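You operate a simulated robot arm through the tools that you are given. There is no shell and no other tool. Be economical: measure what you need, move in short steps, check, and stop when the job is done.

The job below is to be done with a simulated robot arm. You get a single attempt, and the scene is never put back.

## Task
Fetch the white scoop and stand it on the platform. Open the black drawer, put the brown tape roll on the yellow bench top away inside and shut the drawer again. Take the orange sponge and leave it on the wide brown tile. Take the white clip and put it on the long grey tile. Open the grey bench drawer, take the red tape roll on the yellow bench top and put it away in the inside of the grey bench drawer, then shut the drawer. The order is free. Set down upright: white scoop.

It is judged by the outcome, as a careful person would: the job done as asked, and still so three seconds after it is handed in. It fails if anything else is knocked over, pushed out of place, dropped, spilled or broken.

## Robot
A 7-joint arm with a fingered hand on a trunk, on a base that drives. Base frame: it is fixed to the floor where the robot stands at the start and does not move with it; the origin is under the middle of the robot, x ahead of it, y to its left, z up. Lengths are in mm, angles in degrees, forces in N, time in s.
With the tool pointing down near the work surface it reaches from about 180 to 700 mm from the robot's upright axis, wherever it stands. Its first joint turns from -166.0 to 166.0 degrees. Places, roughly: black drawer [400, 300, 700]; black drawer inside [500, 300, 700]; brown tape roll (6x6x3 cm) [500, 500, 900]; grey bench drawer [-3300, 4000, 700]; inside of the grey bench drawer [-3300, 4000, 700]; long grey tile [1250, 5500, 750]; orange sponge (10x6x5 cm) [300, 2200, 400]; platform [4300, 2400, 500]; red tape roll (6x6x2 cm) [600, 700, 900]; white clip (4x3x4 cm) [400, 2100, 500]; white scoop (9x7x19 cm) [500, 200, 900]; wide brown tile [500, 5250, 750]. Payload 4 kg.
The tool frame sits at the grasp point between the pads (the TCP): z along the fingers, y along the line on which they close. The tips reach 28 mm beyond it. Largest opening 168 mm; the body of the gripper starts 79 mm behind the TCP. The gripper is a hand of 4 fingers: y runs from the thumb to the fingers, the wrist lies at [0, 0, -249] in the tool frame, and closing takes about 1.5 s.
Orientation is that of the tool frame in the base frame, as [roll, pitch, yaw] about the fixed x, y, z axes, in that order (R = Rz(yaw) Ry(pitch) Rx(roll)). With the fingers straight down and closing along the base's y, the tool's x points along the base's -x, its y along +y and its z along -z.

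## Interface
- The arm moves only by the tool apply_moves. Its argument "plan" is a list of rows, each a list of 6 numbers: the shift along the tool's x, y, z in mm, then the turn, a rotation vector about the tool's x, y, z in degrees. In form: [[dx, dy, dz, wx, wy, wz], ...]. A call has 1 to 20 rows; each row shifts and turns the commanded pose from where the row before left it, along the tool's axes as they then stand. "hand" is the opening, from 0 (shut) to 1 (fully open), set as the call begins (left out, the last holds). Rows are played at 5 a second. More than 50 mm and 8.6 degrees between two rows, or a gripper value outside its range, and nothing of the call is played. Where a pose cannot be reached the arm comes as near as it can. A force on the tool above 40 N (or 10 N above the force at the start of the call, whichever is more), or a blocked arm, ends the call early, and 0.2 s more pass. Each finger travels about 153 mm/s and halts on what it meets, pressing with about 24 N; the grip force reading is that of the motor and also rises with nothing between the fingers. The clock runs only during rows and for 0.2 s after the last one: add rows that do not move to give the fingers time. The reply holds the time, the measured pose of the TCP, the force on the tool along the base axes, the opening and the grip force, in the units named above and with some noise, with the torque about the TCP (base axes, N m) and any sound that the robot's microphone picked up.
- Cameras (640 x 400 px; columns grow to the right, rows downward): "scene" is now at [-3.1, 185.3, 1455]; the picture's right is [0.37, -0.93, 0.00], its down [-0.84, -0.33, -0.42] and it looks along [0.39, 0.16, -0.91] (base axes); focal length 282 px, centre (320, 200). "wrist" rides on the gripper at [60, -60, -110] in the tool frame; the picture's right is [0.71, 0.71, 0.00], its down [-0.56, 0.56, -0.61] and it looks along [-0.43, 0.43, 0.79] (tool axes); focal length 265 px, centre (320, 200). There is no depth. A picture from a camera that has moved, and an enlarged one, comes with that camera's place and axes in the base frame and with its lens.
- capture(camera): a new picture of that camera. The clock stands still meanwhile.
- raise_lower(by): slides the trunk up (or, below 0, down) by that many mm; the arm and the scene camera ride with it, the base frame stays. It gives what a move gives, with no picture.
- base_move(legs): drives the robot by 1 to 6 legs, each [ahead, turn to the left] in mm and degrees, along the robot's own axes; the way and the turn of a leg run together, so that a leg with both is an arc; at most 1500 mm and 180 degrees a leg. The arm and the cameras ride along, it lands a little off, and it stops where it bumps. It gives what a move gives.
- set_fingers(finger1, finger2, finger3, thumb_bend): sets how far each is bent, from 0 (flat) to 1 (curled in); at 0.3 the hand is open as for a grip, at 0.7 the pads meet at the TCP. One left out holds its place. A second passes; each finger stops where it meets its share of the squeeze, and holds until it gets a number again. A gripper value or a shape takes the hand back. It gives what a move gives, with no picture; readings hold the bend of each and the force on the fingers (four entries, about 0 where the hand has none), thumb and palm.
- preshape(shape): the hand has 4 fingers and takes this shape, open, in about a second: jaw (thumb against the fingers, like two jaws); tri (thumb and two fingers); tip (a fingertip pinch); poke (one finger out to press); point (the index stretched); flat (the hand flat); cup (the hand cupped); fist (a fist). The gripper value then closes the fingers along that shape, each until it touches; the sizes above hold for jaw. It gives what a move gives, with no picture.
- pan_tilt(pan, tilt): turns the head with the scene camera to pan (to the left, within 155 degrees either way) and tilt (down, from -29 to 69), counted from straight ahead of the robot. It gives what a move gives.
- close_up(camera, box): a new picture of the part [left, top, right, bottom] of that camera's present view, enlarged. The clock stands still meanwhile.
- job_done(): hands the job in; it is judged then, once.

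Work in short steps. Places have to be worked out from the pictures, the camera data and where the tool is seen: move nearer, look again, correct. Check each grasp and each placing, and mend what went wrong. You have 207 turns and 184 pictures in all, those below and enlarged ones among them. Open the gripper and draw the arm clear of the work before you hand the job in, unless the task says otherwise; then end with one line.

The tools are called by a JSON object that holds its "method" and its "body". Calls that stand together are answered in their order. apply_moves: Moves the arm, as the interface text tells. Its arguments: {"type":"object","properties":{"plan":{"type":"array","items":{"type":"array","items":{"type":"number"}}},"hand":{"type":"number"}},"required":["plan"]} The other tools are called the same way: raise_lower (by) slides the trunk up or down; preshape (shape) gives the hand a shape; set_fingers (finger1, finger2, finger3, thumb_bend) moves the fingers one by one; base_move (legs) drives the base; pan_tilt (pan, tilt) turns the head that bears the scene camera; capture (camera) takes a picture; close_up (camera, box) takes an enlarged picture of a part of a camera's view; job_done () hands the job in.

At the start:

```text
time_s: 0.0
position: [224.5, 276.6, 1115.1]
orientation: [180.0, 0.0, -179.9]
contact_force: [0.2, -0.3, 0.2]
moment: [-0.01, 0.02, 0.05]
gripper_width: 167.6
gripper_force: 0.0
shape: jaw
bend: [0.3, 0.3, 0.3, 0.3]
finger forces: [0.1, 0.1, 0.0, 0.0, 0.1, 0.0]
trunk travel left (down, up): [-500.0, 90.0]
robot x, y, heading: [-1.2, -0.1, 0.1]
head pan, tilt: [21.5, 64.9]
```

scene: 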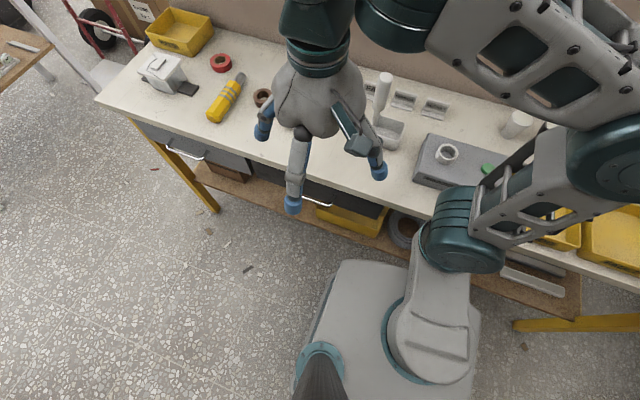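
wrist: 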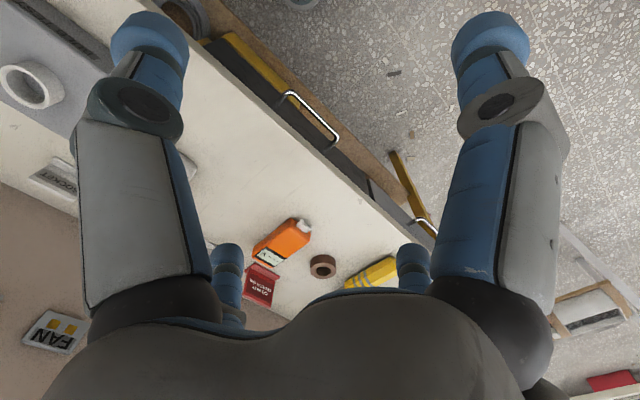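

The start pictures show the bench ahead with the scoop, the tape rolls and the black drawer's handle. I'll turn the head to take in the bench and the surroundings.

{"method": "close_up", "body": {"camera": "scene", "box": [120, 30, 440, 230]}}

{"method": "pan_tilt", "body": {"pan": 80, "tilt": 25}}

{"method": "capture", "body": {"camera": "scene"}}

{"method": "pan_tilt", "body": {"pan": 150, "tilt": 20}}

{"method": "capture", "body": {"camera": "scene"}}

{"method": "pan_tilt", "body": {"pan": 20, "tilt": 20}}

{"method": "capture", "body": {"camera": "scene"}}

```text
2.00 times, centred on (280, 130) of scene
camera zoom: at [-3.1, 185.3, 1455.0], right [0.37, -0.93, 0.0], down [-0.84, -0.33, -0.42], along [0.39, 0.16, -0.91], focal length 564 px, centre (400, 340)
```

zoom: 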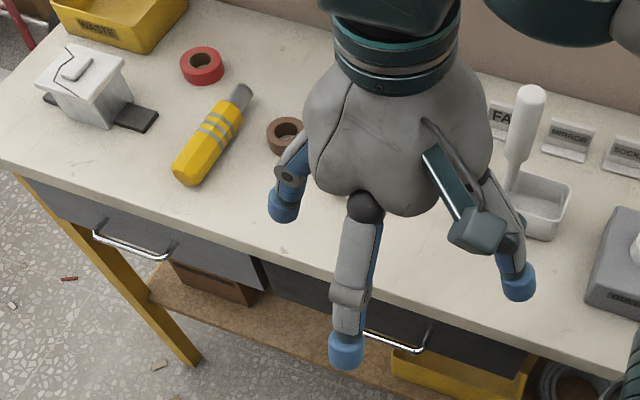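

```text
time_s: 1.3
position: [223.7, 277.2, 1113.9]
orientation: [180.0, 0.0, -180.0]
contact_force: [0.5, -0.2, 0.0]
moment: [0.01, -0.03, -0.02]
gripper_width: 167.7
gripper_force: 0.0
shape: jaw
bend: [0.3, 0.3, 0.3, 0.3]
finger forces: [0.0, 0.1, 0.0, 0.0, 0.0, 0.1]
trunk travel left (down, up): [-500.0, 90.0]
robot x, y, heading: [0.0, 1.2, 0.1]
head pan, tilt: [80.0, 25.0]
```

```text
180 pictures are left
camera scene: at [-43.5, 253.7, 1510.5], right [0.98, -0.17, 0.0], down [-0.07, -0.42, -0.91], along [0.16, 0.89, -0.42], focal length 282 px, centre (320, 200)
```

scene: 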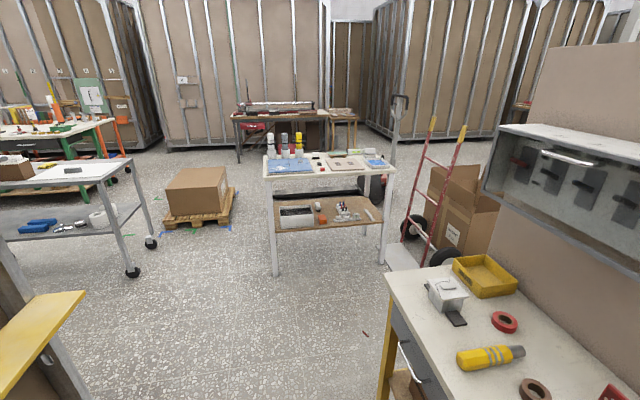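

```text
time_s: 2.7
position: [223.8, 276.8, 1115.4]
orientation: [179.9, 0.0, 180.0]
contact_force: [-0.6, -0.6, 0.7]
moment: [-0.03, 0.02, -0.05]
gripper_width: 167.5
gripper_force: 0.0
shape: jaw
bend: [0.3, 0.3, 0.3, 0.3]
finger forces: [0.0, 0.0, 0.0, 0.1, 0.0, 0.0]
trunk travel left (down, up): [-500.0, 90.0]
robot x, y, heading: [1.7, -4.0, 0.1]
head pan, tilt: [150.0, 20.0]
```

```text
179 pictures are left
camera scene: at [-140.2, 209.6, 1518.6], right [0.5, 0.87, 0.0], down [0.3, -0.17, -0.94], along [-0.81, 0.47, -0.34], focal length 282 px, centre (320, 200)
```

scene: 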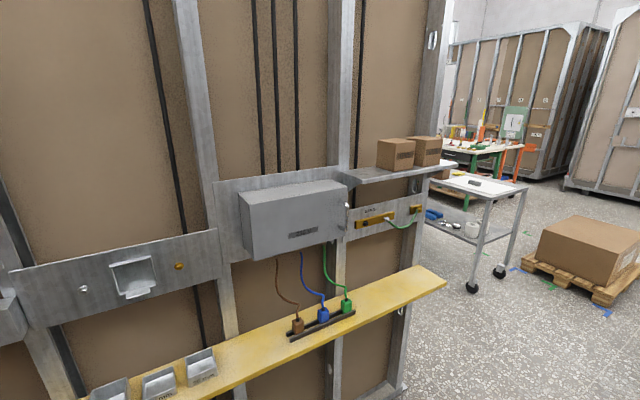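

```text
time_s: 4.8
position: [223.6, 278.2, 1114.6]
orientation: [180.0, 0.0, -180.0]
contact_force: [-0.3, 0.2, 0.6]
moment: [0.0, -0.01, 0.01]
gripper_width: 167.9
gripper_force: 0.0
shape: jaw
bend: [0.3, 0.3, 0.3, 0.3]
finger forces: [0.0, 0.0, 0.0, 0.1, 0.1, 0.1]
trunk travel left (down, up): [-500.0, 90.0]
robot x, y, heading: [-1.3, -2.5, 0.2]
head pan, tilt: [20.0, 20.0]
```

```text
178 pictures are left
camera scene: at [27.9, 194.9, 1518.6], right [0.34, -0.94, 0.0], down [-0.32, -0.12, -0.94], along [0.88, 0.32, -0.34], focal length 282 px, centre (320, 200)
```

scene: 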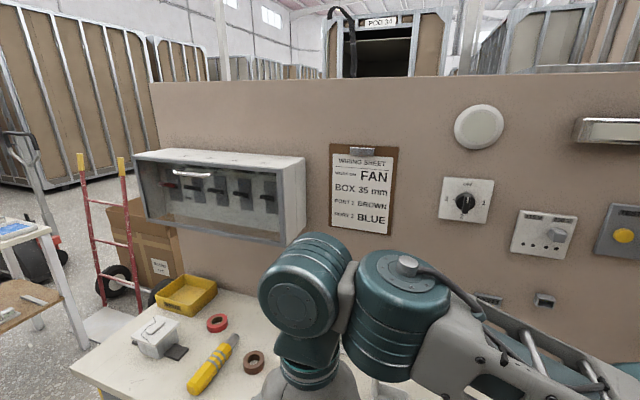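

The bench, a two-level trolley at about (300, 2200) and a far table are visible. I'll back off from the bench to get room for a horizontal pull on the drawer, then look at the handle.

{"method": "base_move", "body": {"legs": [[-250, 0]]}}

{"method": "pan_tilt", "body": {"pan": 15, "tilt": 45}}

{"method": "capture", "body": {"camera": "scene"}}

{"method": "capture", "body": {"camera": "wrist"}}

```text
time_s: 6.6
position: [-27.9, 277.9, 1115.0]
orientation: [180.0, 0.0, -180.0]
contact_force: [0.8, 0.3, -1.0]
moment: [0.0, -0.03, 0.05]
gripper_width: 167.8
gripper_force: 0.0
shape: jaw
bend: [0.3, 0.3, 0.3, 0.3]
finger forces: [0.0, 0.0, 0.0, 0.1, 0.0, 0.0]
trunk travel left (down, up): [-500.0, 90.0]
robot x, y, heading: [-248.1, 0.3, 0.1]
head pan, tilt: [20.0, 20.0]
```

```text
time_s: 7.5
position: [-28.4, 276.4, 1115.3]
orientation: [-180.0, 0.0, 180.0]
contact_force: [-0.6, -0.4, -1.0]
moment: [0.01, -0.01, 0.03]
gripper_width: 168.0
gripper_force: 0.2
shape: jaw
bend: [0.3, 0.3, 0.3, 0.3]
finger forces: [0.0, 0.0, 0.1, 0.0, 0.0, 0.0]
trunk travel left (down, up): [-500.0, 90.0]
robot x, y, heading: [-255.9, 1.3, -0.0]
head pan, tilt: [15.0, 45.0]
```

```text
177 pictures are left
camera scene: at [-233.0, 184.1, 1480.0], right [0.26, -0.97, 0.0], down [-0.68, -0.18, -0.71], along [0.68, 0.18, -0.71], focal length 282 px, centre (320, 200)
```

scene: 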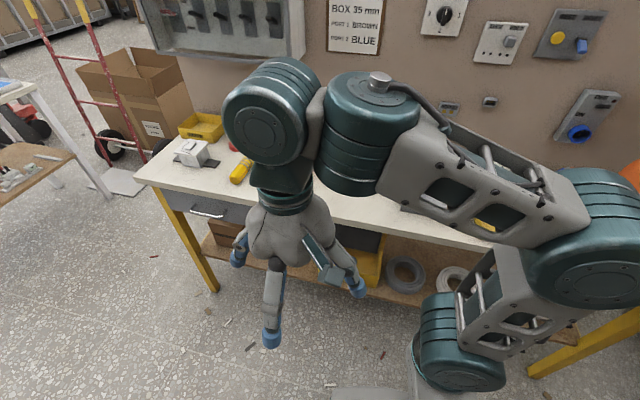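

```text
176 pictures are left
camera wrist: at [-89.8, 217.9, 1225.2], right [-0.71, 0.71, 0.0], down [0.56, 0.56, 0.61], along [0.44, 0.43, -0.79], focal length 265 px, centre (320, 200)
```

wrist: 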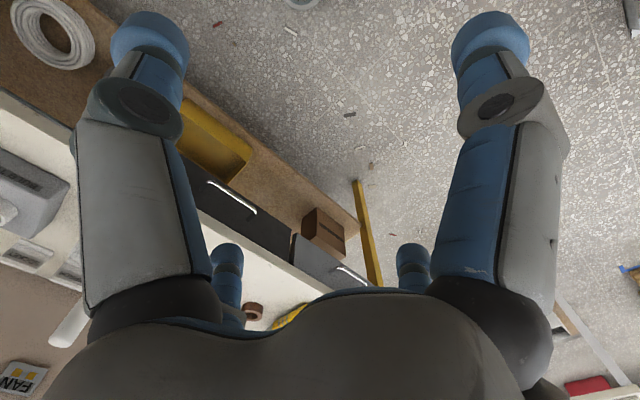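

Triangulating the two wrist pictures puts the black drawer's handle at x≈292, y≈270–386, z≈771. I'll turn the hand horizontal (pointing +x, closing vertically) in front of it.

{"method": "apply_moves", "body": {"plan": [[-45, 13, 0, 0, 0, 0], [-45, 13, 0, 0, 0, 0], [-45, 13, 0, 0, 0, 0], [-35, 13, 0, 0, 0, 0], [0, 0, 0, 0, -8.2, 0], [0, 0, 0, 0, -8.2, 0], [0, 0, 0, 0, -8.2, 0], [0, 0, 0, 0, -8.2, 0], [0, 0, 0, 0, -8.2, 0], [0, 0, 0, 0, -8.2, 0], [0, 0, 0, 0, -8.2, 0], [0, 0, 0, 0, -8.2, 0], [0, 0, 0, 0, -8.2, 0], [0, 0, 0, 0, -8.2, 0], [0, 0, 0, 0, -8, 0]]}}

{"method": "apply_moves", "body": {"plan": [[0, 0, 0, 0, 0, 8.2], [0, 0, 0, 0, 0, 8.2], [0, 0, 0, 0, 0, 8.2], [0, 0, 0, 0, 0, 8.2], [0, 0, 0, 0, 0, 8.2], [0, 0, 0, 0, 0, 8.2], [0, 0, 0, 0, 0, 8.2], [0, 0, 0, 0, 0, 8.2], [0, 0, 0, 0, 0, 8.2], [0, 0, 0, 0, 0, 8.2], [0, 0, 0, 0, 0, 8]], "hand": 0.4}}

```text
time_s: 10.7
position: [140.3, 329.2, 1114.9]
orientation: [179.8, 27.1, -180.0]
contact_force: [0.5, -0.5, 0.5]
moment: [-0.02, 0.01, 0.01]
gripper_width: 168.0
gripper_force: 0.1
shape: jaw
bend: [0.3, 0.3, 0.3, 0.3]
finger forces: [0.1, 0.0, 0.0, 0.0, 0.1, 0.1]
out of reach, approached as far as the arm can: row 8, 9, 10, 11, 12, 13, 14, 15
trunk travel left (down, up): [-500.0, 90.0]
robot x, y, heading: [-257.7, 0.2, -0.2]
head pan, tilt: [15.0, 45.0]
```

```text
time_s: 13.1
position: [141.4, 330.0, 1114.7]
orientation: [152.8, -0.1, 89.9]
contact_force: [-0.4, -0.9, -0.3]
moment: [-0.01, 0.0, -0.01]
gripper_width: 67.9
gripper_force: 0.1
shape: jaw
bend: [0.79, 0.79, 0.79, 0.39]
finger forces: [0.1, 0.0, 0.1, 0.1, 0.0, 0.0]
trunk travel left (down, up): [-500.0, 90.0]
robot x, y, heading: [-251.1, -2.4, 0.0]
head pan, tilt: [15.0, 45.0]
```

The pitch stalled at 27° because the wrist is too near the axis. I'll continue the turn while moving forward.

{"method": "apply_moves", "body": {"plan": [[0, 27, 13, 0, 0, 0], [0, 27, 13, -8, 0, 0], [0, 25, 17, -8, 0, 0], [0, 22, 20, -8, 0, 0], [0, 19, 23, -8, 0, 0], [0, 0, 0, -8, 0, 0], [0, 0, 0, -8, 0, 0], [0, 0, 0, -8, 0, 0], [0, 0, 0, -7, 0, 0]]}}

```text
time_s: 15.1
position: [340.9, 313.0, 1148.9]
orientation: [137.0, -4.4, 93.4]
contact_force: [-0.2, -0.3, 0.0]
moment: [-0.02, 0.01, -0.02]
gripper_width: 67.3
gripper_force: 0.2
shape: jaw
bend: [0.79, 0.79, 0.79, 0.39]
finger forces: [0.1, 0.0, 0.0, 0.1, 0.1, 0.0]
out of reach, approached as far as the arm can: row 2, 3, 4, 5, 6, 7, 8, 9
trunk travel left (down, up): [-500.0, 90.0]
robot x, y, heading: [-252.1, -4.1, 0.1]
head pan, tilt: [15.0, 45.0]
```

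Still limited, at 43°. I'll look at the arm's posture.

{"method": "pan_tilt", "body": {"pan": 0, "tilt": 50}}

{"method": "capture", "body": {"camera": "scene"}}

```text
time_s: 15.9
position: [341.0, 312.9, 1150.7]
orientation: [137.1, -4.3, 93.3]
contact_force: [-0.5, -1.0, 0.3]
moment: [-0.03, -0.03, -0.01]
gripper_width: 67.3
gripper_force: 0.1
shape: jaw
bend: [0.79, 0.79, 0.79, 0.39]
finger forces: [0.0, 0.0, 0.0, 0.2, 0.1, 0.0]
trunk travel left (down, up): [-500.0, 90.0]
robot x, y, heading: [-254.2, 1.9, 0.0]
head pan, tilt: [0.0, 50.0]
```

```text
175 pictures are left
camera scene: at [-234.5, 163.1, 1473.0], right [0.0, -1.0, 0.0], down [-0.77, 0.0, -0.64], along [0.64, 0.0, -0.77], focal length 282 px, centre (320, 200)
```

scene: 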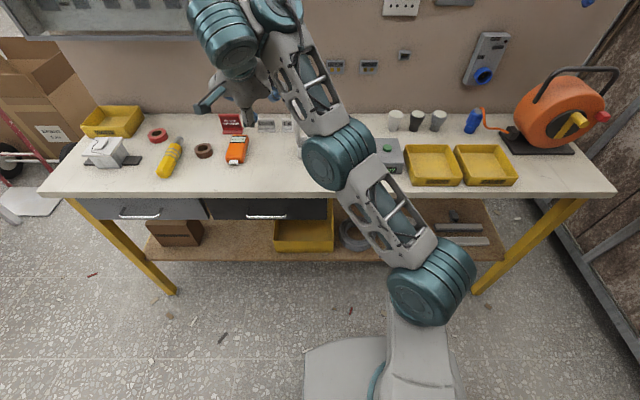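

The arm is nearly stretched there. I'll draw it back and down, where a horizontal hand should be easier, before turning further.

{"method": "apply_moves", "body": {"plan": [[0, -28, -26, 0, 0, 0], [0, -28, -26, 0, 0, 0], [0, -28, -26, 0, 0, 0], [0, -28, -26, 0, 0, 0], [0, -28, -26, 0, 0, 0], [0, -31, 33, 0, 0, 0], [0, -31, 33, 0, 0, 0], [0, -31, 33, 0, 0, 0], [0, -31, 33, 0, 0, 0], [0, -31, 33, 0, 0, 0], [0, -31, 33, 0, 0, 0], [0, -31, 33, 0, 0, 0], [0, -31, 33, 0, 0, 0]]}}

{"method": "apply_moves", "body": {"plan": [[0, 0, 0, -8, 0, 0], [0, 0, 0, -8, 0, 0], [0, 0, 0, -8, 0, 0], [0, 0, 0, -8, 0, 0], [0, 0, 0, -8, 0, 0], [0, 0, 0, -7, 0, 0]]}}

```text
time_s: 18.7
position: [201.8, 308.7, 1060.3]
orientation: [144.7, -6.2, 95.0]
contact_force: [-0.3, -0.3, 0.5]
moment: [0.02, -0.01, -0.02]
gripper_width: 67.0
gripper_force: 0.1
shape: jaw
bend: [0.79, 0.79, 0.79, 0.4]
finger forces: [0.1, 0.0, 0.0, 0.1, 0.1, 0.0]
out of reach, approached as far as the arm can: row 1, 2, 3, 4, 5, 7, 8, 9, 10, 11, 12, 13
trunk travel left (down, up): [-500.0, 90.0]
robot x, y, heading: [-250.4, 3.2, 0.0]
head pan, tilt: [0.0, 50.0]
```

```text
time_s: 20.1
position: [201.0, 307.8, 1060.0]
orientation: [144.6, -6.3, 94.9]
contact_force: [0.0, -0.4, -0.4]
moment: [0.01, 0.01, 0.03]
gripper_width: 67.3
gripper_force: 0.1
shape: jaw
bend: [0.79, 0.79, 0.79, 0.4]
finger forces: [0.0, 0.0, 0.1, 0.0, 0.0, 0.0]
out of reach, approached as far as the arm can: row 1, 2, 3, 4, 5, 6
trunk travel left (down, up): [-500.0, 90.0]
robot x, y, heading: [-252.7, -0.4, 0.1]
head pan, tilt: [0.0, 50.0]
```

A joint limit seems to block tilting at this height. I'll bring the hand back to pointing down, lower it well in front of the bench, and try the tilt there.

{"method": "apply_moves", "body": {"plan": [[0, -20, -15, 7, 0, 0], [0, -20, -12, 7, 0, 0], [0, -24, -10, 7, 0, 0], [0, -24, -5, 7, 0, 0], [0, -25, 0, 7, 0, 0], [0, 0, 45, 0, 0, 0], [0, 0, 45, 0, 0, 0], [0, 0, 45, 0, 0, 0], [0, 0, 45, 0, 0, 0]]}}

{"method": "apply_moves", "body": {"plan": [[0, 0, 0, -8, 0, 0], [0, 0, 0, -8, 0, 0], [0, 0, 0, -8, 0, 0], [0, 0, 0, -8, 0, 0], [0, 0, 0, -8, 0, 0], [0, 0, 0, -8, 0, 0], [0, 0, 0, -8, 0, 0], [0, 0, 0, -8, 0, 0]]}}

```text
time_s: 22.1
position: [76.6, 319.4, 880.1]
orientation: [179.6, -6.3, 95.0]
contact_force: [-0.5, 0.2, 0.3]
moment: [-0.05, -0.01, 0.02]
gripper_width: 67.3
gripper_force: 0.1
shape: jaw
bend: [0.79, 0.79, 0.79, 0.4]
finger forces: [0.1, 0.0, 0.0, 0.0, 0.0, 0.0]
trunk travel left (down, up): [-500.0, 90.0]
robot x, y, heading: [-249.2, 0.8, 0.1]
head pan, tilt: [0.0, 50.0]
```

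```text
time_s: 23.9
position: [76.6, 318.1, 881.3]
orientation: [115.6, -6.4, 94.9]
contact_force: [0.3, 1.0, -1.0]
moment: [0.02, 0.01, 0.01]
gripper_width: 67.1
gripper_force: 0.0
shape: jaw
bend: [0.79, 0.79, 0.79, 0.4]
finger forces: [0.1, 0.0, 0.0, 0.0, 0.0, 0.0]
trunk travel left (down, up): [-500.0, 90.0]
robot x, y, heading: [-249.0, 2.3, -0.2]
head pan, tilt: [0.0, 50.0]
```

Lower down the tilt works (64°). I'll complete it to horizontal and lower to handle height in front of the drawer.

{"method": "apply_moves", "body": {"plan": [[0, 0, 0, -8.5, 0, 0], [0, 0, 0, -8.5, 0, 0], [0, 0, 0, -8.5, 0, 0], [0, 0, 0, 0, -5, -6.4], [5, -37, 25, 0, 0, 0], [5, -37, 25, 0, 0, 0], [0, -36, 25, 0, 0, 0]]}}

{"method": "capture", "body": {"camera": "wrist"}}

{"method": "capture", "body": {"camera": "scene"}}

```text
time_s: 25.5
position: [151.1, 326.9, 769.7]
orientation: [90.5, 0.1, 90.0]
contact_force: [-0.1, 0.2, -1.1]
moment: [0.02, -0.01, -0.02]
gripper_width: 67.4
gripper_force: 0.0
shape: jaw
bend: [0.79, 0.79, 0.79, 0.4]
finger forces: [0.0, 0.0, 0.0, 0.0, 0.0, 0.0]
trunk travel left (down, up): [-500.0, 90.0]
robot x, y, heading: [-253.3, 0.2, -0.1]
head pan, tilt: [0.0, 50.0]
```

```text
174 pictures are left
camera wrist: at [40.6, 388.7, 710.7], right [0.01, 0.71, 0.71], down [-0.61, -0.56, 0.56], along [0.79, -0.43, 0.43], focal length 265 px, centre (320, 200)
```

wrist: 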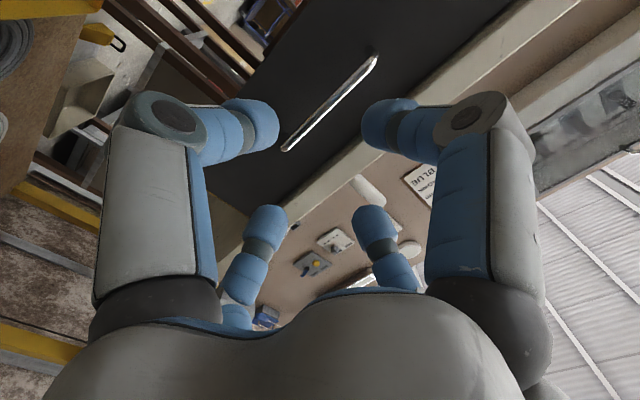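

```text
173 pictures are left
camera scene: at [-234.6, 163.2, 1473.1], right [0.0, -1.0, 0.0], down [-0.77, 0.0, -0.64], along [0.64, 0.0, -0.77], focal length 282 px, centre (320, 200)
```

scene: 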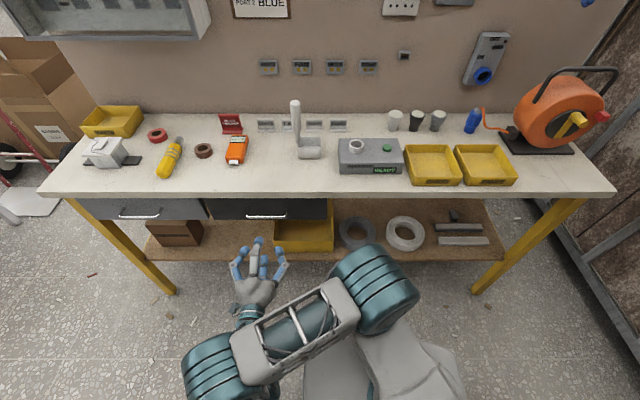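

The hand is horizontal and level with the handle (z≈774, y 272–392). I'll advance 130 mm and close on the bar.

{"method": "apply_moves", "body": {"plan": [[4, 4, 30, 0, 0, 0], [0, 0, 35, 0, 0, 0], [0, 0, 35, 0, 0, 0], [0, 0, 30, 0, 0, 0]]}}

{"method": "capture", "body": {"camera": "wrist"}}

{"method": "apply_moves", "body": {"plan": [[0, 0, 0, 0, 0, 0], [0, 0, 0, 0, 0, 0], [0, 0, 0, 0, 0, 0], [0, 0, 0, 0, 0, 0], [0, 0, 0, 0, 0, 0]], "hand": 0}}

{"method": "capture", "body": {"camera": "wrist"}}

```text
time_s: 26.5
position: [220.3, 305.8, 773.4]
orientation: [90.7, 0.2, 90.1]
contact_force: [0.1, 0.7, -0.8]
moment: [0.0, -0.01, -0.02]
gripper_width: 67.4
gripper_force: 0.1
shape: jaw
bend: [0.79, 0.79, 0.79, 0.4]
finger forces: [0.0, 0.1, 0.0, 0.0, 0.0, 0.0]
out of reach, approached as far as the arm can: row 2, 3, 4
trunk travel left (down, up): [-500.0, 90.0]
robot x, y, heading: [-251.6, 0.2, -0.2]
head pan, tilt: [0.0, 50.0]
```

```text
172 pictures are left
camera wrist: at [109.1, 366.2, 713.8], right [0.01, 0.71, 0.71], down [-0.61, -0.56, 0.57], along [0.79, -0.43, 0.43], focal length 265 px, centre (320, 200)
```

wrist: 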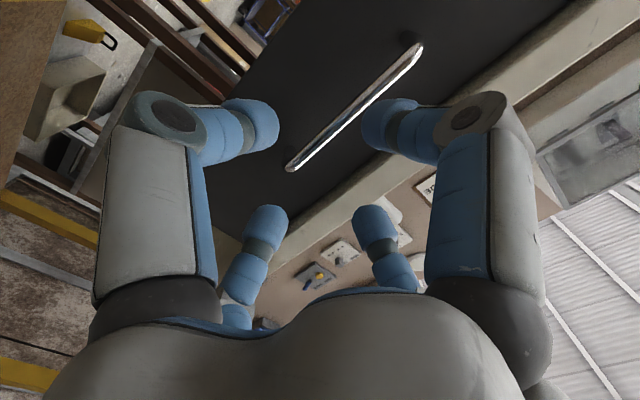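

```text
time_s: 27.7
position: [221.6, 305.3, 773.6]
orientation: [90.5, 0.1, 90.0]
contact_force: [-0.1, -0.5, 0.2]
moment: [-0.03, -0.05, 0.01]
gripper_width: 0.1
gripper_force: 23.8
shape: jaw
bend: [0.7, 0.7, 0.7, 0.7]
finger forces: [0.0, 0.1, 0.0, 0.0, 0.1, 0.1]
trunk travel left (down, up): [-500.0, 90.0]
robot x, y, heading: [-249.7, 2.0, 0.1]
head pan, tilt: [0.0, 50.0]
```

```text
171 pictures are left
camera wrist: at [109.3, 366.1, 713.9], right [0.01, 0.71, 0.71], down [-0.61, -0.56, 0.57], along [0.79, -0.43, 0.43], focal length 265 px, centre (320, 200)
```

wrist: 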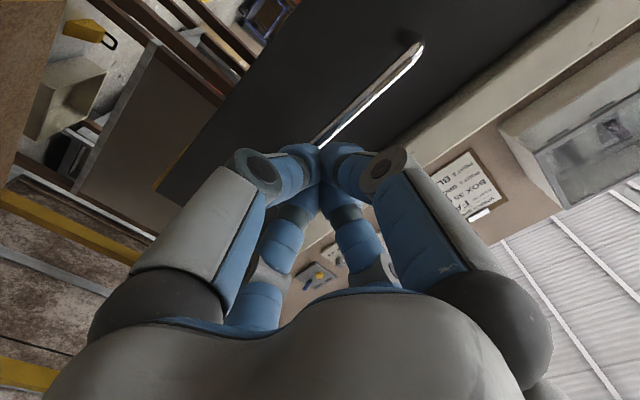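

The arm hit its reach limit 70 mm short. I'll open, shift a little left and creep the base forward.

{"method": "apply_moves", "body": {"plan": [[12, 0, -10, 0, 0, 0], [12, 0, -10, 0, 0, 0], [0, 0, 0, 0, 0, 0]], "hand": 0.4}}

{"method": "base_move", "body": {"legs": [[78, 0]]}}

{"method": "capture", "body": {"camera": "wrist"}}

```text
time_s: 28.5
position: [200.5, 329.0, 772.7]
orientation: [90.5, 0.2, 90.1]
contact_force: [0.4, -0.7, -0.3]
moment: [-0.02, 0.01, 0.03]
gripper_width: 66.9
gripper_force: 0.1
shape: jaw
bend: [0.79, 0.79, 0.79, 0.4]
finger forces: [0.0, 0.0, 0.0, 0.1, 0.1, 0.0]
trunk travel left (down, up): [-500.0, 90.0]
robot x, y, heading: [-251.0, -2.2, 0.2]
head pan, tilt: [0.0, 50.0]
```

```text
time_s: 29.5
position: [250.9, 333.3, 771.7]
orientation: [90.5, 0.1, 90.4]
contact_force: [-10.4, -1.4, 0.8]
moment: [-0.04, -0.01, -0.49]
gripper_width: 67.9
gripper_force: 0.0
shape: jaw
bend: [0.79, 0.79, 0.8, 0.4]
finger forces: [0.5, 0.0, 9.4, 0.0, 0.1, 0.0]
trunk travel left (down, up): [-500.0, 90.0]
robot x, y, heading: [-196.5, 2.8, 0.2]
head pan, tilt: [0.0, 50.0]
stopped in leg 1: the force on the tool passed its limit at 86 N (the readings are from after the stop); the commanded pose is now the measured one
```

```text
170 pictures are left
camera wrist: at [140.0, 392.4, 713.6], right [0.0, 0.71, 0.71], down [-0.61, -0.56, 0.56], along [0.8, -0.43, 0.43], focal length 265 px, centre (320, 200)
```

wrist: 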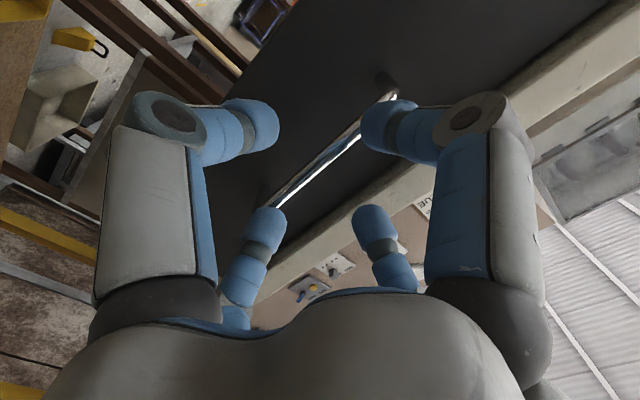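

The side digits sit at bar height and one bumped the bar (the digits form a cross). I'll back off, roll the hand 45° so that two digits pass above and two below the bar, and look again.

{"method": "apply_moves", "body": {"plan": [[0, 0, -40, 0, 0, 0], [0, 0, 0, 0, 0, 7.5], [0, 0, 0, 0, 0, 7.5], [0, 0, 0, 0, 0, 7.5], [0, 0, 0, 0, 0, 7.5], [0, 0, 0, 0, 0, 7.5], [0, 0, 0, 0, 0, 7.5]], "hand": 0.5}}

{"method": "capture", "body": {"camera": "wrist"}}

{"method": "capture", "body": {"camera": "scene"}}

```text
time_s: 31.1
position: [212.5, 331.9, 772.3]
orientation: [90.7, -45.1, 89.9]
contact_force: [0.2, -0.3, -0.1]
moment: [-0.01, 0.04, 0.0]
gripper_width: 83.5
gripper_force: 0.0
shape: jaw
bend: [0.34, 0.34, 0.34, 0.34]
finger forces: [0.0, 0.1, 0.0, 0.1, 0.0, 0.0]
trunk travel left (down, up): [-500.0, 90.0]
robot x, y, heading: [-197.1, -3.5, -0.0]
head pan, tilt: [0.0, 50.0]
```

```text
169 pictures are left
camera wrist: at [101.1, 417.2, 774.6], right [0.01, 0.0, 1.0], down [-0.61, -0.79, 0.0], along [0.79, -0.61, -0.01], focal length 265 px, centre (320, 200)
```

wrist: 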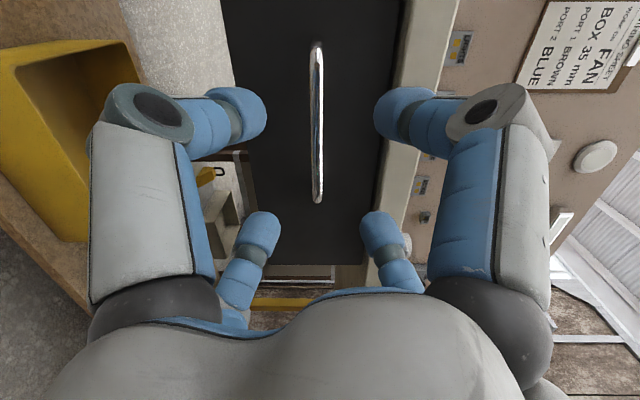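

```text
168 pictures are left
camera scene: at [-179.8, 163.2, 1473.0], right [0.0, -1.0, 0.0], down [-0.77, 0.0, -0.64], along [0.64, 0.0, -0.77], focal length 282 px, centre (320, 200)
```

scene: 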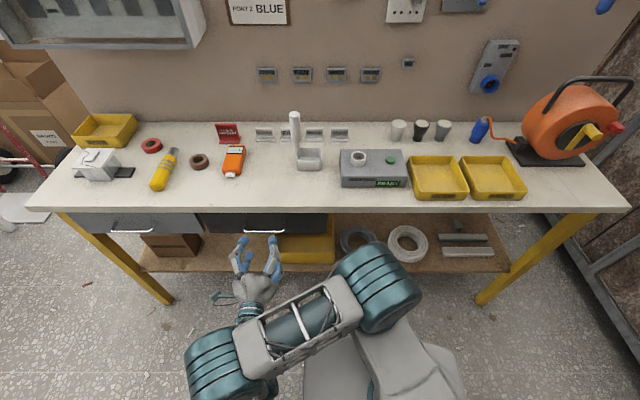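

Now two digits are above and two below the bar, which is centred. I'll drive the base forward 68 mm and close.

{"method": "base_move", "body": {"legs": [[68, 0]]}}

{"method": "capture", "body": {"camera": "wrist"}}

```text
time_s: 32.1
position: [280.9, 331.8, 773.7]
orientation: [90.8, -44.9, 89.8]
contact_force: [0.0, -0.5, -0.4]
moment: [-0.01, -0.02, -0.02]
gripper_width: 83.8
gripper_force: 0.1
shape: jaw
bend: [0.34, 0.34, 0.34, 0.34]
finger forces: [0.1, 0.1, 0.1, 0.0, 0.0, 0.1]
trunk travel left (down, up): [-500.0, 90.0]
robot x, y, heading: [-130.2, -1.1, 0.1]
head pan, tilt: [0.0, 50.0]
```

```text
167 pictures are left
camera wrist: at [169.2, 417.4, 774.3], right [0.01, 0.0, 1.0], down [-0.61, -0.79, 0.01], along [0.79, -0.61, -0.01], focal length 265 px, centre (320, 200)
```

wrist: 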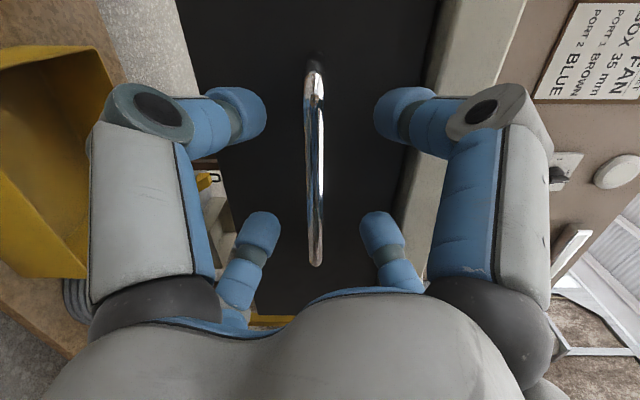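

No contact and the bar lies between the digits. Closing on it.

{"method": "apply_moves", "body": {"plan": [[0, 0, 0, 0, 0, 0], [0, 0, 0, 0, 0, 0], [0, 0, 0, 0, 0, 0], [0, 0, 0, 0, 0, 0], [0, 0, 0, 0, 0, 0], [0, 0, 0, 0, 0, 0]], "hand": 0}}

{"method": "capture", "body": {"camera": "wrist"}}

```text
time_s: 33.5
position: [282.1, 332.5, 770.4]
orientation: [91.0, -44.8, 89.6]
contact_force: [1.5, -1.7, -14.8]
moment: [-0.02, 0.08, -0.04]
gripper_width: 0.1
gripper_force: 24.7
shape: jaw
bend: [0.7, 0.7, 0.72, 0.74]
finger forces: [0.0, 0.0, 0.0, 0.1, 0.0, 0.0]
trunk travel left (down, up): [-500.0, 90.0]
robot x, y, heading: [-126.2, 0.1, -0.1]
head pan, tilt: [0.0, 50.0]
```

```text
166 pictures are left
camera wrist: at [169.8, 417.5, 773.2], right [0.01, 0.0, 1.0], down [-0.61, -0.79, 0.01], along [0.79, -0.61, -0.01], focal length 265 px, centre (320, 200)
```

wrist: 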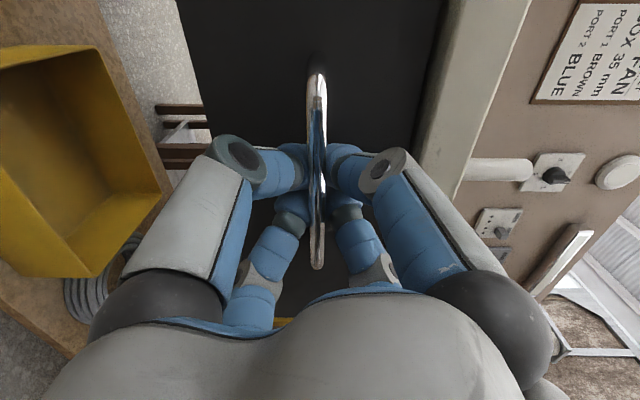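

The digits have met behind the bar, so it is caged. I'll pull by driving the base back.

{"method": "base_move", "body": {"legs": [[-220, 0]]}}

{"method": "capture", "body": {"camera": "scene"}}

```text
time_s: 35.2
position: [58.1, 332.4, 773.2]
orientation: [90.8, -45.0, 89.9]
contact_force: [-0.5, -0.9, -10.4]
moment: [0.01, 0.05, 0.04]
gripper_width: 0.0
gripper_force: 24.2
shape: jaw
bend: [0.7, 0.7, 0.73, 0.74]
finger forces: [0.1, 0.0, 0.1, 0.0, 0.2, 0.0]
trunk travel left (down, up): [-500.0, 90.0]
robot x, y, heading: [-352.0, -1.8, 0.1]
head pan, tilt: [0.0, 50.0]
```

```text
165 pictures are left
camera scene: at [-333.6, 163.4, 1473.0], right [0.0, -1.0, 0.0], down [-0.77, 0.0, -0.64], along [0.64, 0.0, -0.77], focal length 282 px, centre (320, 200)
```

scene: 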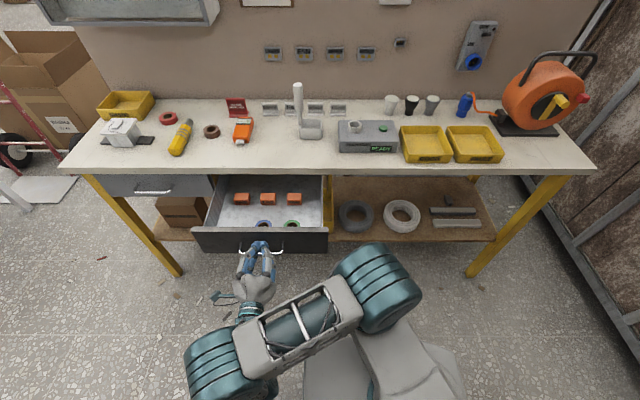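

The drawer is open about 220 mm. I'll release the bar, back out and turn the hand down again at a higher, tucked position.

{"method": "apply_moves", "body": {"plan": [[0, 0, 0, 0, 0, 0], [0, 0, 0, 0, 0, 0], [0, 0, 0, 0, 0, 0], [0, 0, -30, 0, 0, 0], [0, 0, -30, 0, 0, 0], [0, 0, 0, 0, 0, -7.5], [0, 0, 0, 0, 0, -7.5], [0, 0, 0, 0, 0, -7.5], [0, 0, 0, 0, 0, -7.5], [0, 0, 0, 0, 0, -7.5], [0, 0, 0, 0, 0, -7.5]], "hand": 0.5}}

{"method": "apply_moves", "body": {"plan": [[0, 30, 0, 8.2, 0, 0], [0, 30, 0, 8.2, 0, 0], [0, 30, 0, 8.2, 0, 0], [0, 0, 0, 8.2, 0, 0], [0, 0, 0, 8.2, 0, 0], [0, 0, 0, 8.2, 0, 0], [0, 0, 0, 8.2, 0, 0], [0, 0, 0, 8.2, 0, 0], [0, 0, 0, 8.2, 0, 0], [0, 0, 0, 8.2, 0, 0], [0, 0, 0, 8, 0, 0], [0, 0, -45, 0, 0, 0], [0, 0, -45, 0, 0, 0], [0, 0, -45, 0, 0, 0], [0, 0, -45, 0, 0, 0], [-45, 0, 0, 0, 0, 0], [-45, 0, 0, 0, 0, 0], [-45, 0, 0, 0, 0, 0], [-45, 0, 0, 0, 0, 0]], "hand": 1}}

{"method": "capture", "body": {"camera": "scene"}}

```text
time_s: 37.6
position: [-1.5, 330.3, 773.7]
orientation: [90.5, 0.2, 90.3]
contact_force: [0.4, 0.4, 0.0]
moment: [-0.03, -0.01, 0.0]
gripper_width: 83.9
gripper_force: 0.1
shape: jaw
bend: [0.34, 0.34, 0.34, 0.34]
finger forces: [0.0, 0.1, 0.1, 0.0, 0.0, 0.0]
trunk travel left (down, up): [-500.0, 90.0]
robot x, y, heading: [-354.4, -1.3, 0.1]
head pan, tilt: [0.0, 50.0]
```

```text
time_s: 41.6
position: [13.3, 148.5, 1044.4]
orientation: [-179.5, 0.0, 90.3]
contact_force: [0.2, -0.4, -0.3]
moment: [-0.01, -0.03, 0.03]
gripper_width: 167.8
gripper_force: 0.1
shape: jaw
bend: [0.3, 0.3, 0.3, 0.3]
finger forces: [0.0, 0.1, 0.0, 0.0, 0.0, 0.1]
trunk travel left (down, up): [-500.0, 90.0]
robot x, y, heading: [-352.0, -1.8, 0.1]
head pan, tilt: [0.0, 50.0]
```

```text
164 pictures are left
camera scene: at [-334.4, 161.9, 1473.1], right [0.0, -1.0, 0.0], down [-0.77, 0.0, -0.64], along [0.64, 0.0, -0.77], focal length 282 px, centre (320, 200)
```

scene: 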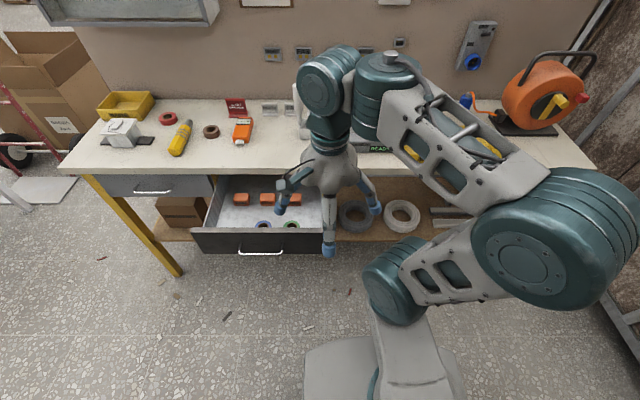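

The arm is tucked. I'll drive round to the left of the open drawer, to about (-30, 720), facing the bench.

{"method": "base_move", "body": {"legs": [[0, 90], [720, 0], [0, -90], [320, 0]]}}

{"method": "pan_tilt", "body": {"pan": -10, "tilt": 55}}

{"method": "capture", "body": {"camera": "scene"}}

{"method": "capture", "body": {"camera": "wrist"}}

```text
time_s: 54.9
position: [343.1, 861.8, 1043.9]
orientation: [-179.4, 0.1, 90.1]
contact_force: [-0.2, -0.1, 0.4]
moment: [0.0, 0.0, 0.01]
gripper_width: 167.9
gripper_force: 0.1
shape: jaw
bend: [0.3, 0.3, 0.3, 0.3]
finger forces: [0.0, 0.0, 0.0, 0.1, 0.0, 0.0]
trunk travel left (down, up): [-500.0, 90.0]
robot x, y, heading: [-22.1, 713.2, -0.1]
head pan, tilt: [0.0, 50.0]
```

```text
time_s: 55.6
position: [343.3, 862.0, 1045.9]
orientation: [-179.5, 0.0, 90.2]
contact_force: [-0.5, 0.0, -0.3]
moment: [0.03, -0.06, 0.0]
gripper_width: 168.2
gripper_force: 0.0
shape: jaw
bend: [0.3, 0.3, 0.3, 0.3]
finger forces: [0.1, 0.0, 0.0, 0.0, 0.0, 0.1]
trunk travel left (down, up): [-500.0, 90.0]
robot x, y, heading: [-23.9, 713.0, -0.0]
head pan, tilt: [-10.0, 55.0]
```

```text
163 pictures are left
camera scene: at [-11.0, 865.3, 1466.5], right [-0.18, -0.98, 0.0], down [-0.81, 0.14, -0.57], along [0.56, -0.1, -0.82], focal length 282 px, centre (320, 200)
```

scene: 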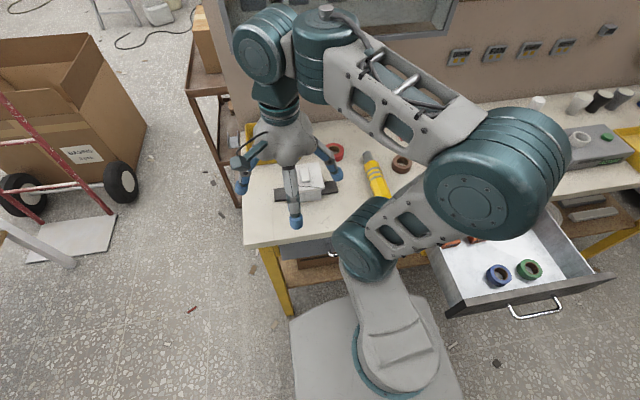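

```text
162 pictures are left
camera wrist: at [282.1, 923.1, 1155.4], right [0.71, 0.71, -0.01], down [0.56, -0.56, 0.61], along [0.43, -0.43, -0.79], focal length 265 px, centre (320, 200)
```

wrist: 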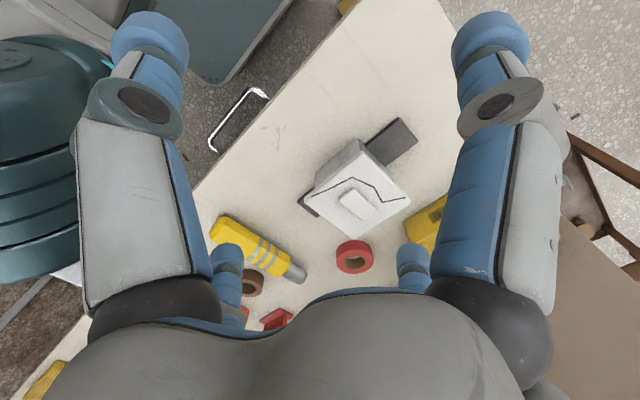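

Brown roll judged at about (472, 550), red at (558, 720). I'll move above the brown roll and look with the wrist camera.

{"method": "apply_moves", "body": {"plan": [[-45, 10, 0, 0, 0, 0], [-45, 20, 0, 0, 0, 0], [-45, 20, 0, 0, 0, 0], [-45, 20, 0, 0, 0, 0], [-45, 20, 0, 0, 0, 0], [-45, 20, 0, 0, 0, 0], [-42, 19, 30, 0, 0, 0], [0, 0, 35, 0, 0, 0]]}}

{"method": "capture", "body": {"camera": "wrist"}}

{"method": "capture", "body": {"camera": "scene"}}

```text
refused: row 7 steps farther than a row can; nothing moved
```

```text
161 pictures are left
camera wrist: at [282.1, 923.1, 1155.4], right [0.71, 0.71, -0.01], down [0.56, -0.56, 0.61], along [0.43, -0.43, -0.79], focal length 265 px, centre (320, 200)
```

wrist: 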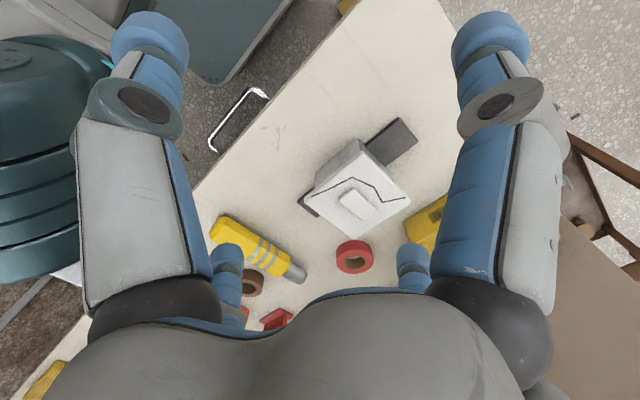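

```text
160 pictures are left
camera scene: at [-11.0, 865.3, 1466.5], right [-0.18, -0.98, 0.0], down [-0.81, 0.14, -0.57], along [0.56, -0.1, -0.82], focal length 282 px, centre (320, 200)
```

scene: 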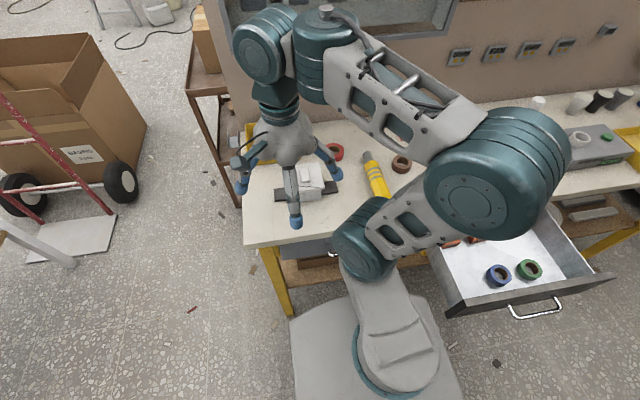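

A row was too long, so nothing moved. I'll repeat with shorter steps.

{"method": "apply_moves", "body": {"plan": [[-40, 10, 0, 0, 0, 0], [-40, 17, 0, 0, 0, 0], [-40, 17, 0, 0, 0, 0], [-40, 17, 0, 0, 0, 0], [-40, 17, 0, 0, 0, 0], [-40, 17, 0, 0, 0, 0], [-40, 17, 0, 0, 0, 0], [-32, 17, 0, 0, 0, 0], [0, 0, 32, 0, 0, 0], [0, 0, 33, 0, 0, 0]]}}

{"method": "capture", "body": {"camera": "wrist"}}

```text
time_s: 57.8
position: [473.5, 549.9, 977.3]
orientation: [-179.5, 0.0, 90.1]
contact_force: [0.4, -0.6, 0.0]
moment: [0.01, 0.0, 0.0]
gripper_width: 167.7
gripper_force: 0.0
shape: jaw
bend: [0.3, 0.3, 0.3, 0.3]
finger forces: [0.0, 0.0, 0.0, 0.1, 0.1, 0.0]
trunk travel left (down, up): [-500.0, 90.0]
robot x, y, heading: [-23.2, 717.2, -0.2]
head pan, tilt: [-10.0, 55.0]
```

```text
159 pictures are left
camera wrist: at [411.9, 610.7, 1087.3], right [0.71, 0.71, -0.01], down [0.56, -0.56, 0.61], along [0.43, -0.43, -0.79], focal length 265 px, centre (320, 200)
```

wrist: 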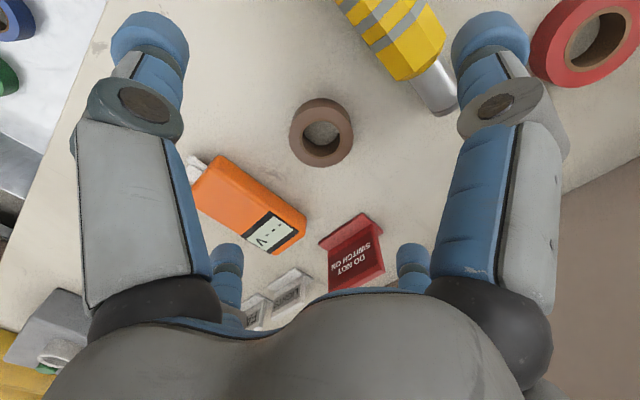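

The roll is centred under the hand; the knife and the meter are close, so I'll use a narrower opening (0.5) and descend.

{"method": "apply_moves", "body": {"plan": [[0, 2, 0, 0, 0, 0], [0, 0, 0, 0, 0, 0], [0, 0, 30, 0, 0, 0], [0, 0, 25, 0, 0, 0], [0, 0, 15, 0, 0, 0], [0, 0, 8, 0, 0, 0], [0, 0, 5, 0, 0, 0]], "hand": 0.5}}

{"method": "capture", "body": {"camera": "wrist"}}

```text
time_s: 59.4
position: [474.1, 550.6, 895.5]
orientation: [-179.5, 0.1, 90.1]
contact_force: [0.0, -1.3, 0.9]
moment: [0.08, 0.02, 0.0]
gripper_width: 84.0
gripper_force: 0.2
shape: jaw
bend: [0.35, 0.34, 0.34, 0.34]
finger forces: [1.2, 0.1, 0.1, 0.0, 0.1, 0.1]
trunk travel left (down, up): [-500.0, 90.0]
robot x, y, heading: [-23.7, 714.5, -0.2]
head pan, tilt: [-10.0, 55.0]
```

```text
158 pictures are left
camera wrist: at [412.3, 611.2, 1005.7], right [0.71, 0.71, -0.01], down [0.56, -0.56, 0.61], along [0.43, -0.43, -0.79], focal length 265 px, centre (320, 200)
```

wrist: 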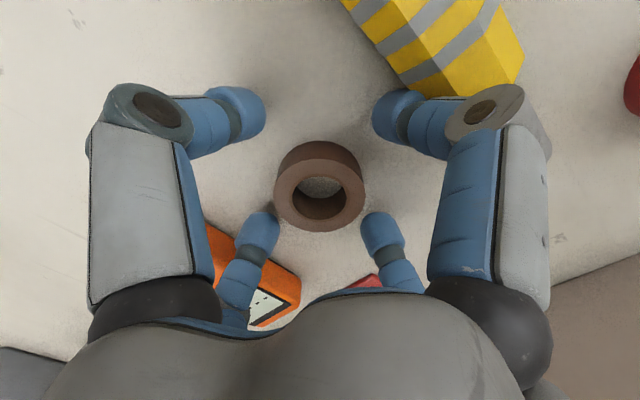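

The roll stands between the digits. Closing.

{"method": "apply_moves", "body": {"plan": [[0, 0, 0, 0, 0, 0], [0, 0, 0, 0, 0, 0], [0, 0, 0, 0, 0, 0], [0, 0, 0, 0, 0, 0], [0, 0, 0, 0, 0, 0], [0, 0, 0, 0, 0, 0]], "hand": 0}}

{"method": "capture", "body": {"camera": "wrist"}}

```text
time_s: 60.8
position: [473.1, 549.7, 895.5]
orientation: [-179.5, 0.1, 90.1]
contact_force: [0.4, 0.7, 0.6]
moment: [-0.01, 0.0, 0.0]
gripper_width: 43.0
gripper_force: 23.7
shape: jaw
bend: [0.81, 0.79, 0.77, 0.53]
finger forces: [18.3, 22.0, 21.7, 0.1, 22.6, 0.0]
trunk travel left (down, up): [-500.0, 90.0]
robot x, y, heading: [-23.1, 714.9, -0.3]
head pan, tilt: [-10.0, 55.0]
```

```text
157 pictures are left
camera wrist: at [412.3, 611.4, 1005.7], right [0.71, 0.71, -0.01], down [0.56, -0.56, 0.61], along [0.43, -0.43, -0.79], focal length 265 px, centre (320, 200)
```

wrist: 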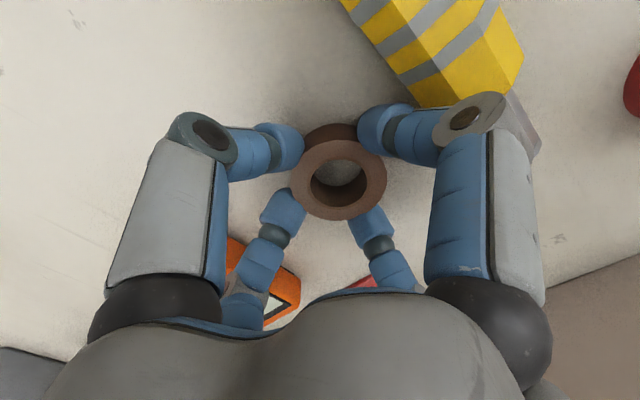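

All digits hold the roll. I'll lift, carry it over the open drawer and roll the hand 45° for clearance.

{"method": "apply_moves", "body": {"plan": [[0, 0, -30, 0, 0, 0], [0, 0, -40, 0, 0, 0], [0, 0, -40, 0, 0, 0], [0, 0, -35, 0, 0, 0], [-10, -35, 0, 0, 0, 0], [-15, -35, 0, 0, 0, 0], [-15, -35, 0, 0, 0, 0], [-15, -35, 0, 0, 0, 0], [-15, -35, 0, 0, 0, 0], [-15, -35, 0, 0, 0, 0], [-15, -35, 0, 0, 0, 0], [-15, -35, 0, 0, 0, 0], [-10, -29, 0, 0, 0, 0], [0, 0, 0, 0, 0, -7.5], [0, 0, 0, 0, 0, -7.5], [0, 0, 0, 0, 0, -7.5], [0, 0, 0, 0, 0, -7.5], [0, 0, 0, 0, 0, -7.5], [0, 0, 0, 0, 0, -7.5]]}}

{"method": "capture", "body": {"camera": "wrist"}}

{"method": "capture", "body": {"camera": "scene"}}

```text
time_s: 64.8
position: [165.1, 423.6, 1043.7]
orientation: [-179.7, -0.3, 135.3]
contact_force: [-0.7, -0.3, 0.1]
moment: [-0.02, -0.01, 0.0]
gripper_width: 42.9
gripper_force: 23.6
shape: jaw
bend: [0.81, 0.79, 0.77, 0.53]
finger forces: [20.3, 22.0, 21.4, 0.1, 22.3, 0.1]
trunk travel left (down, up): [-500.0, 90.0]
robot x, y, heading: [-21.6, 716.3, -0.4]
head pan, tilt: [-10.0, 55.0]
```

```text
156 pictures are left
camera wrist: at [79.8, 424.8, 1154.8], right [0.0, 1.0, 0.0], down [0.79, 0.0, 0.61], along [0.61, 0.0, -0.79], focal length 265 px, centre (320, 200)
```

wrist: 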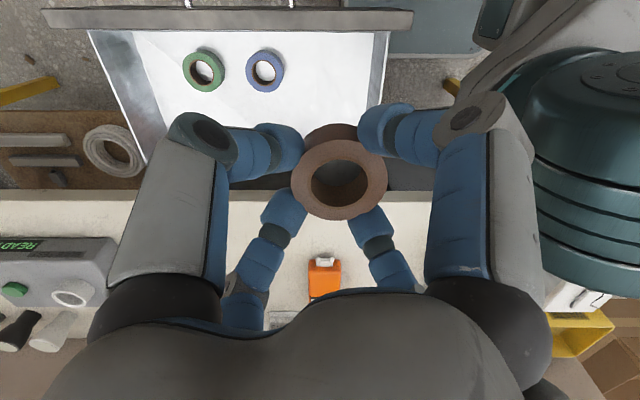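

```text
155 pictures are left
camera scene: at [-11.0, 865.1, 1466.5], right [-0.18, -0.98, 0.0], down [-0.81, 0.14, -0.57], along [0.56, -0.1, -0.82], focal length 282 px, centre (320, 200)
```

scene: 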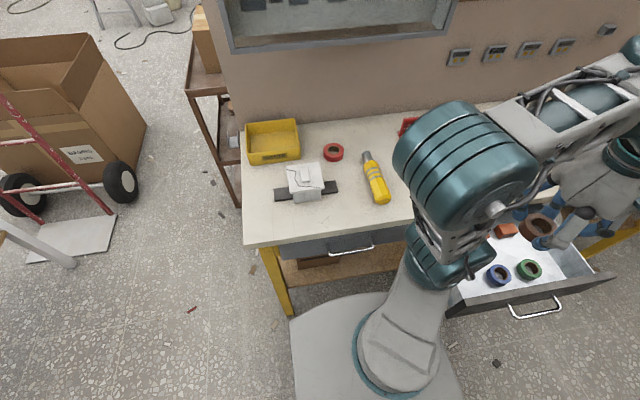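

The drawer shows a free spot at its left. I'll go to about (205, 430) and descend into it, ending in small steps until contact.

{"method": "apply_moves", "body": {"plan": [[-24, 32, 0, 0, 0, 0], [0, 0, 45, 0, 0, 0], [0, 0, 45, 0, 0, 0], [0, 0, 45, 0, 0, 0], [0, 0, 45, 0, 0, 0], [0, 0, 45, 0, 0, 0], [0, 0, 40, 0, 0, 0]]}}

{"method": "capture", "body": {"camera": "wrist"}}

{"method": "capture", "body": {"camera": "scene"}}

```text
time_s: 66.4
position: [203.5, 430.8, 778.5]
orientation: [-179.6, -0.2, 135.1]
contact_force: [-0.1, -0.2, -1.0]
moment: [-0.01, -0.03, 0.0]
gripper_width: 42.6
gripper_force: 24.2
shape: jaw
bend: [0.81, 0.79, 0.77, 0.53]
finger forces: [19.8, 21.7, 21.3, 0.0, 22.2, 0.0]
trunk travel left (down, up): [-500.0, 90.0]
robot x, y, heading: [-23.1, 714.9, -0.0]
head pan, tilt: [-10.0, 55.0]
```

```text
154 pictures are left
camera wrist: at [116.2, 431.5, 890.5], right [0.0, 1.0, 0.0], down [0.79, 0.0, 0.61], along [0.61, 0.0, -0.79], focal length 265 px, centre (320, 200)
```

wrist: 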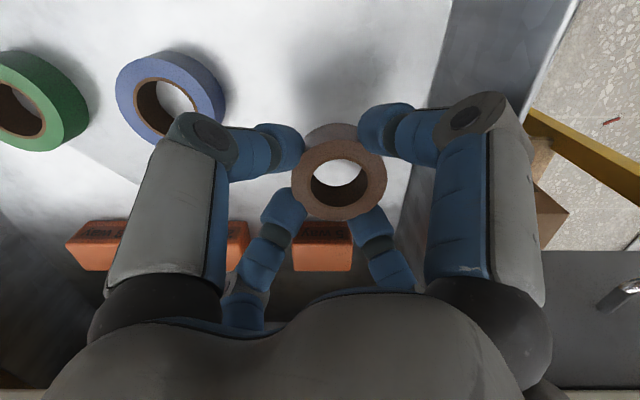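

```text
153 pictures are left
camera scene: at [-10.8, 864.9, 1466.6], right [-0.18, -0.98, 0.0], down [-0.81, 0.14, -0.57], along [0.56, -0.1, -0.82], focal length 282 px, centre (320, 200)
```

scene: 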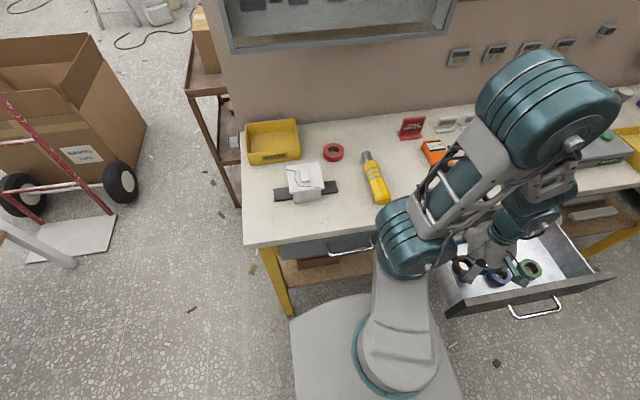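

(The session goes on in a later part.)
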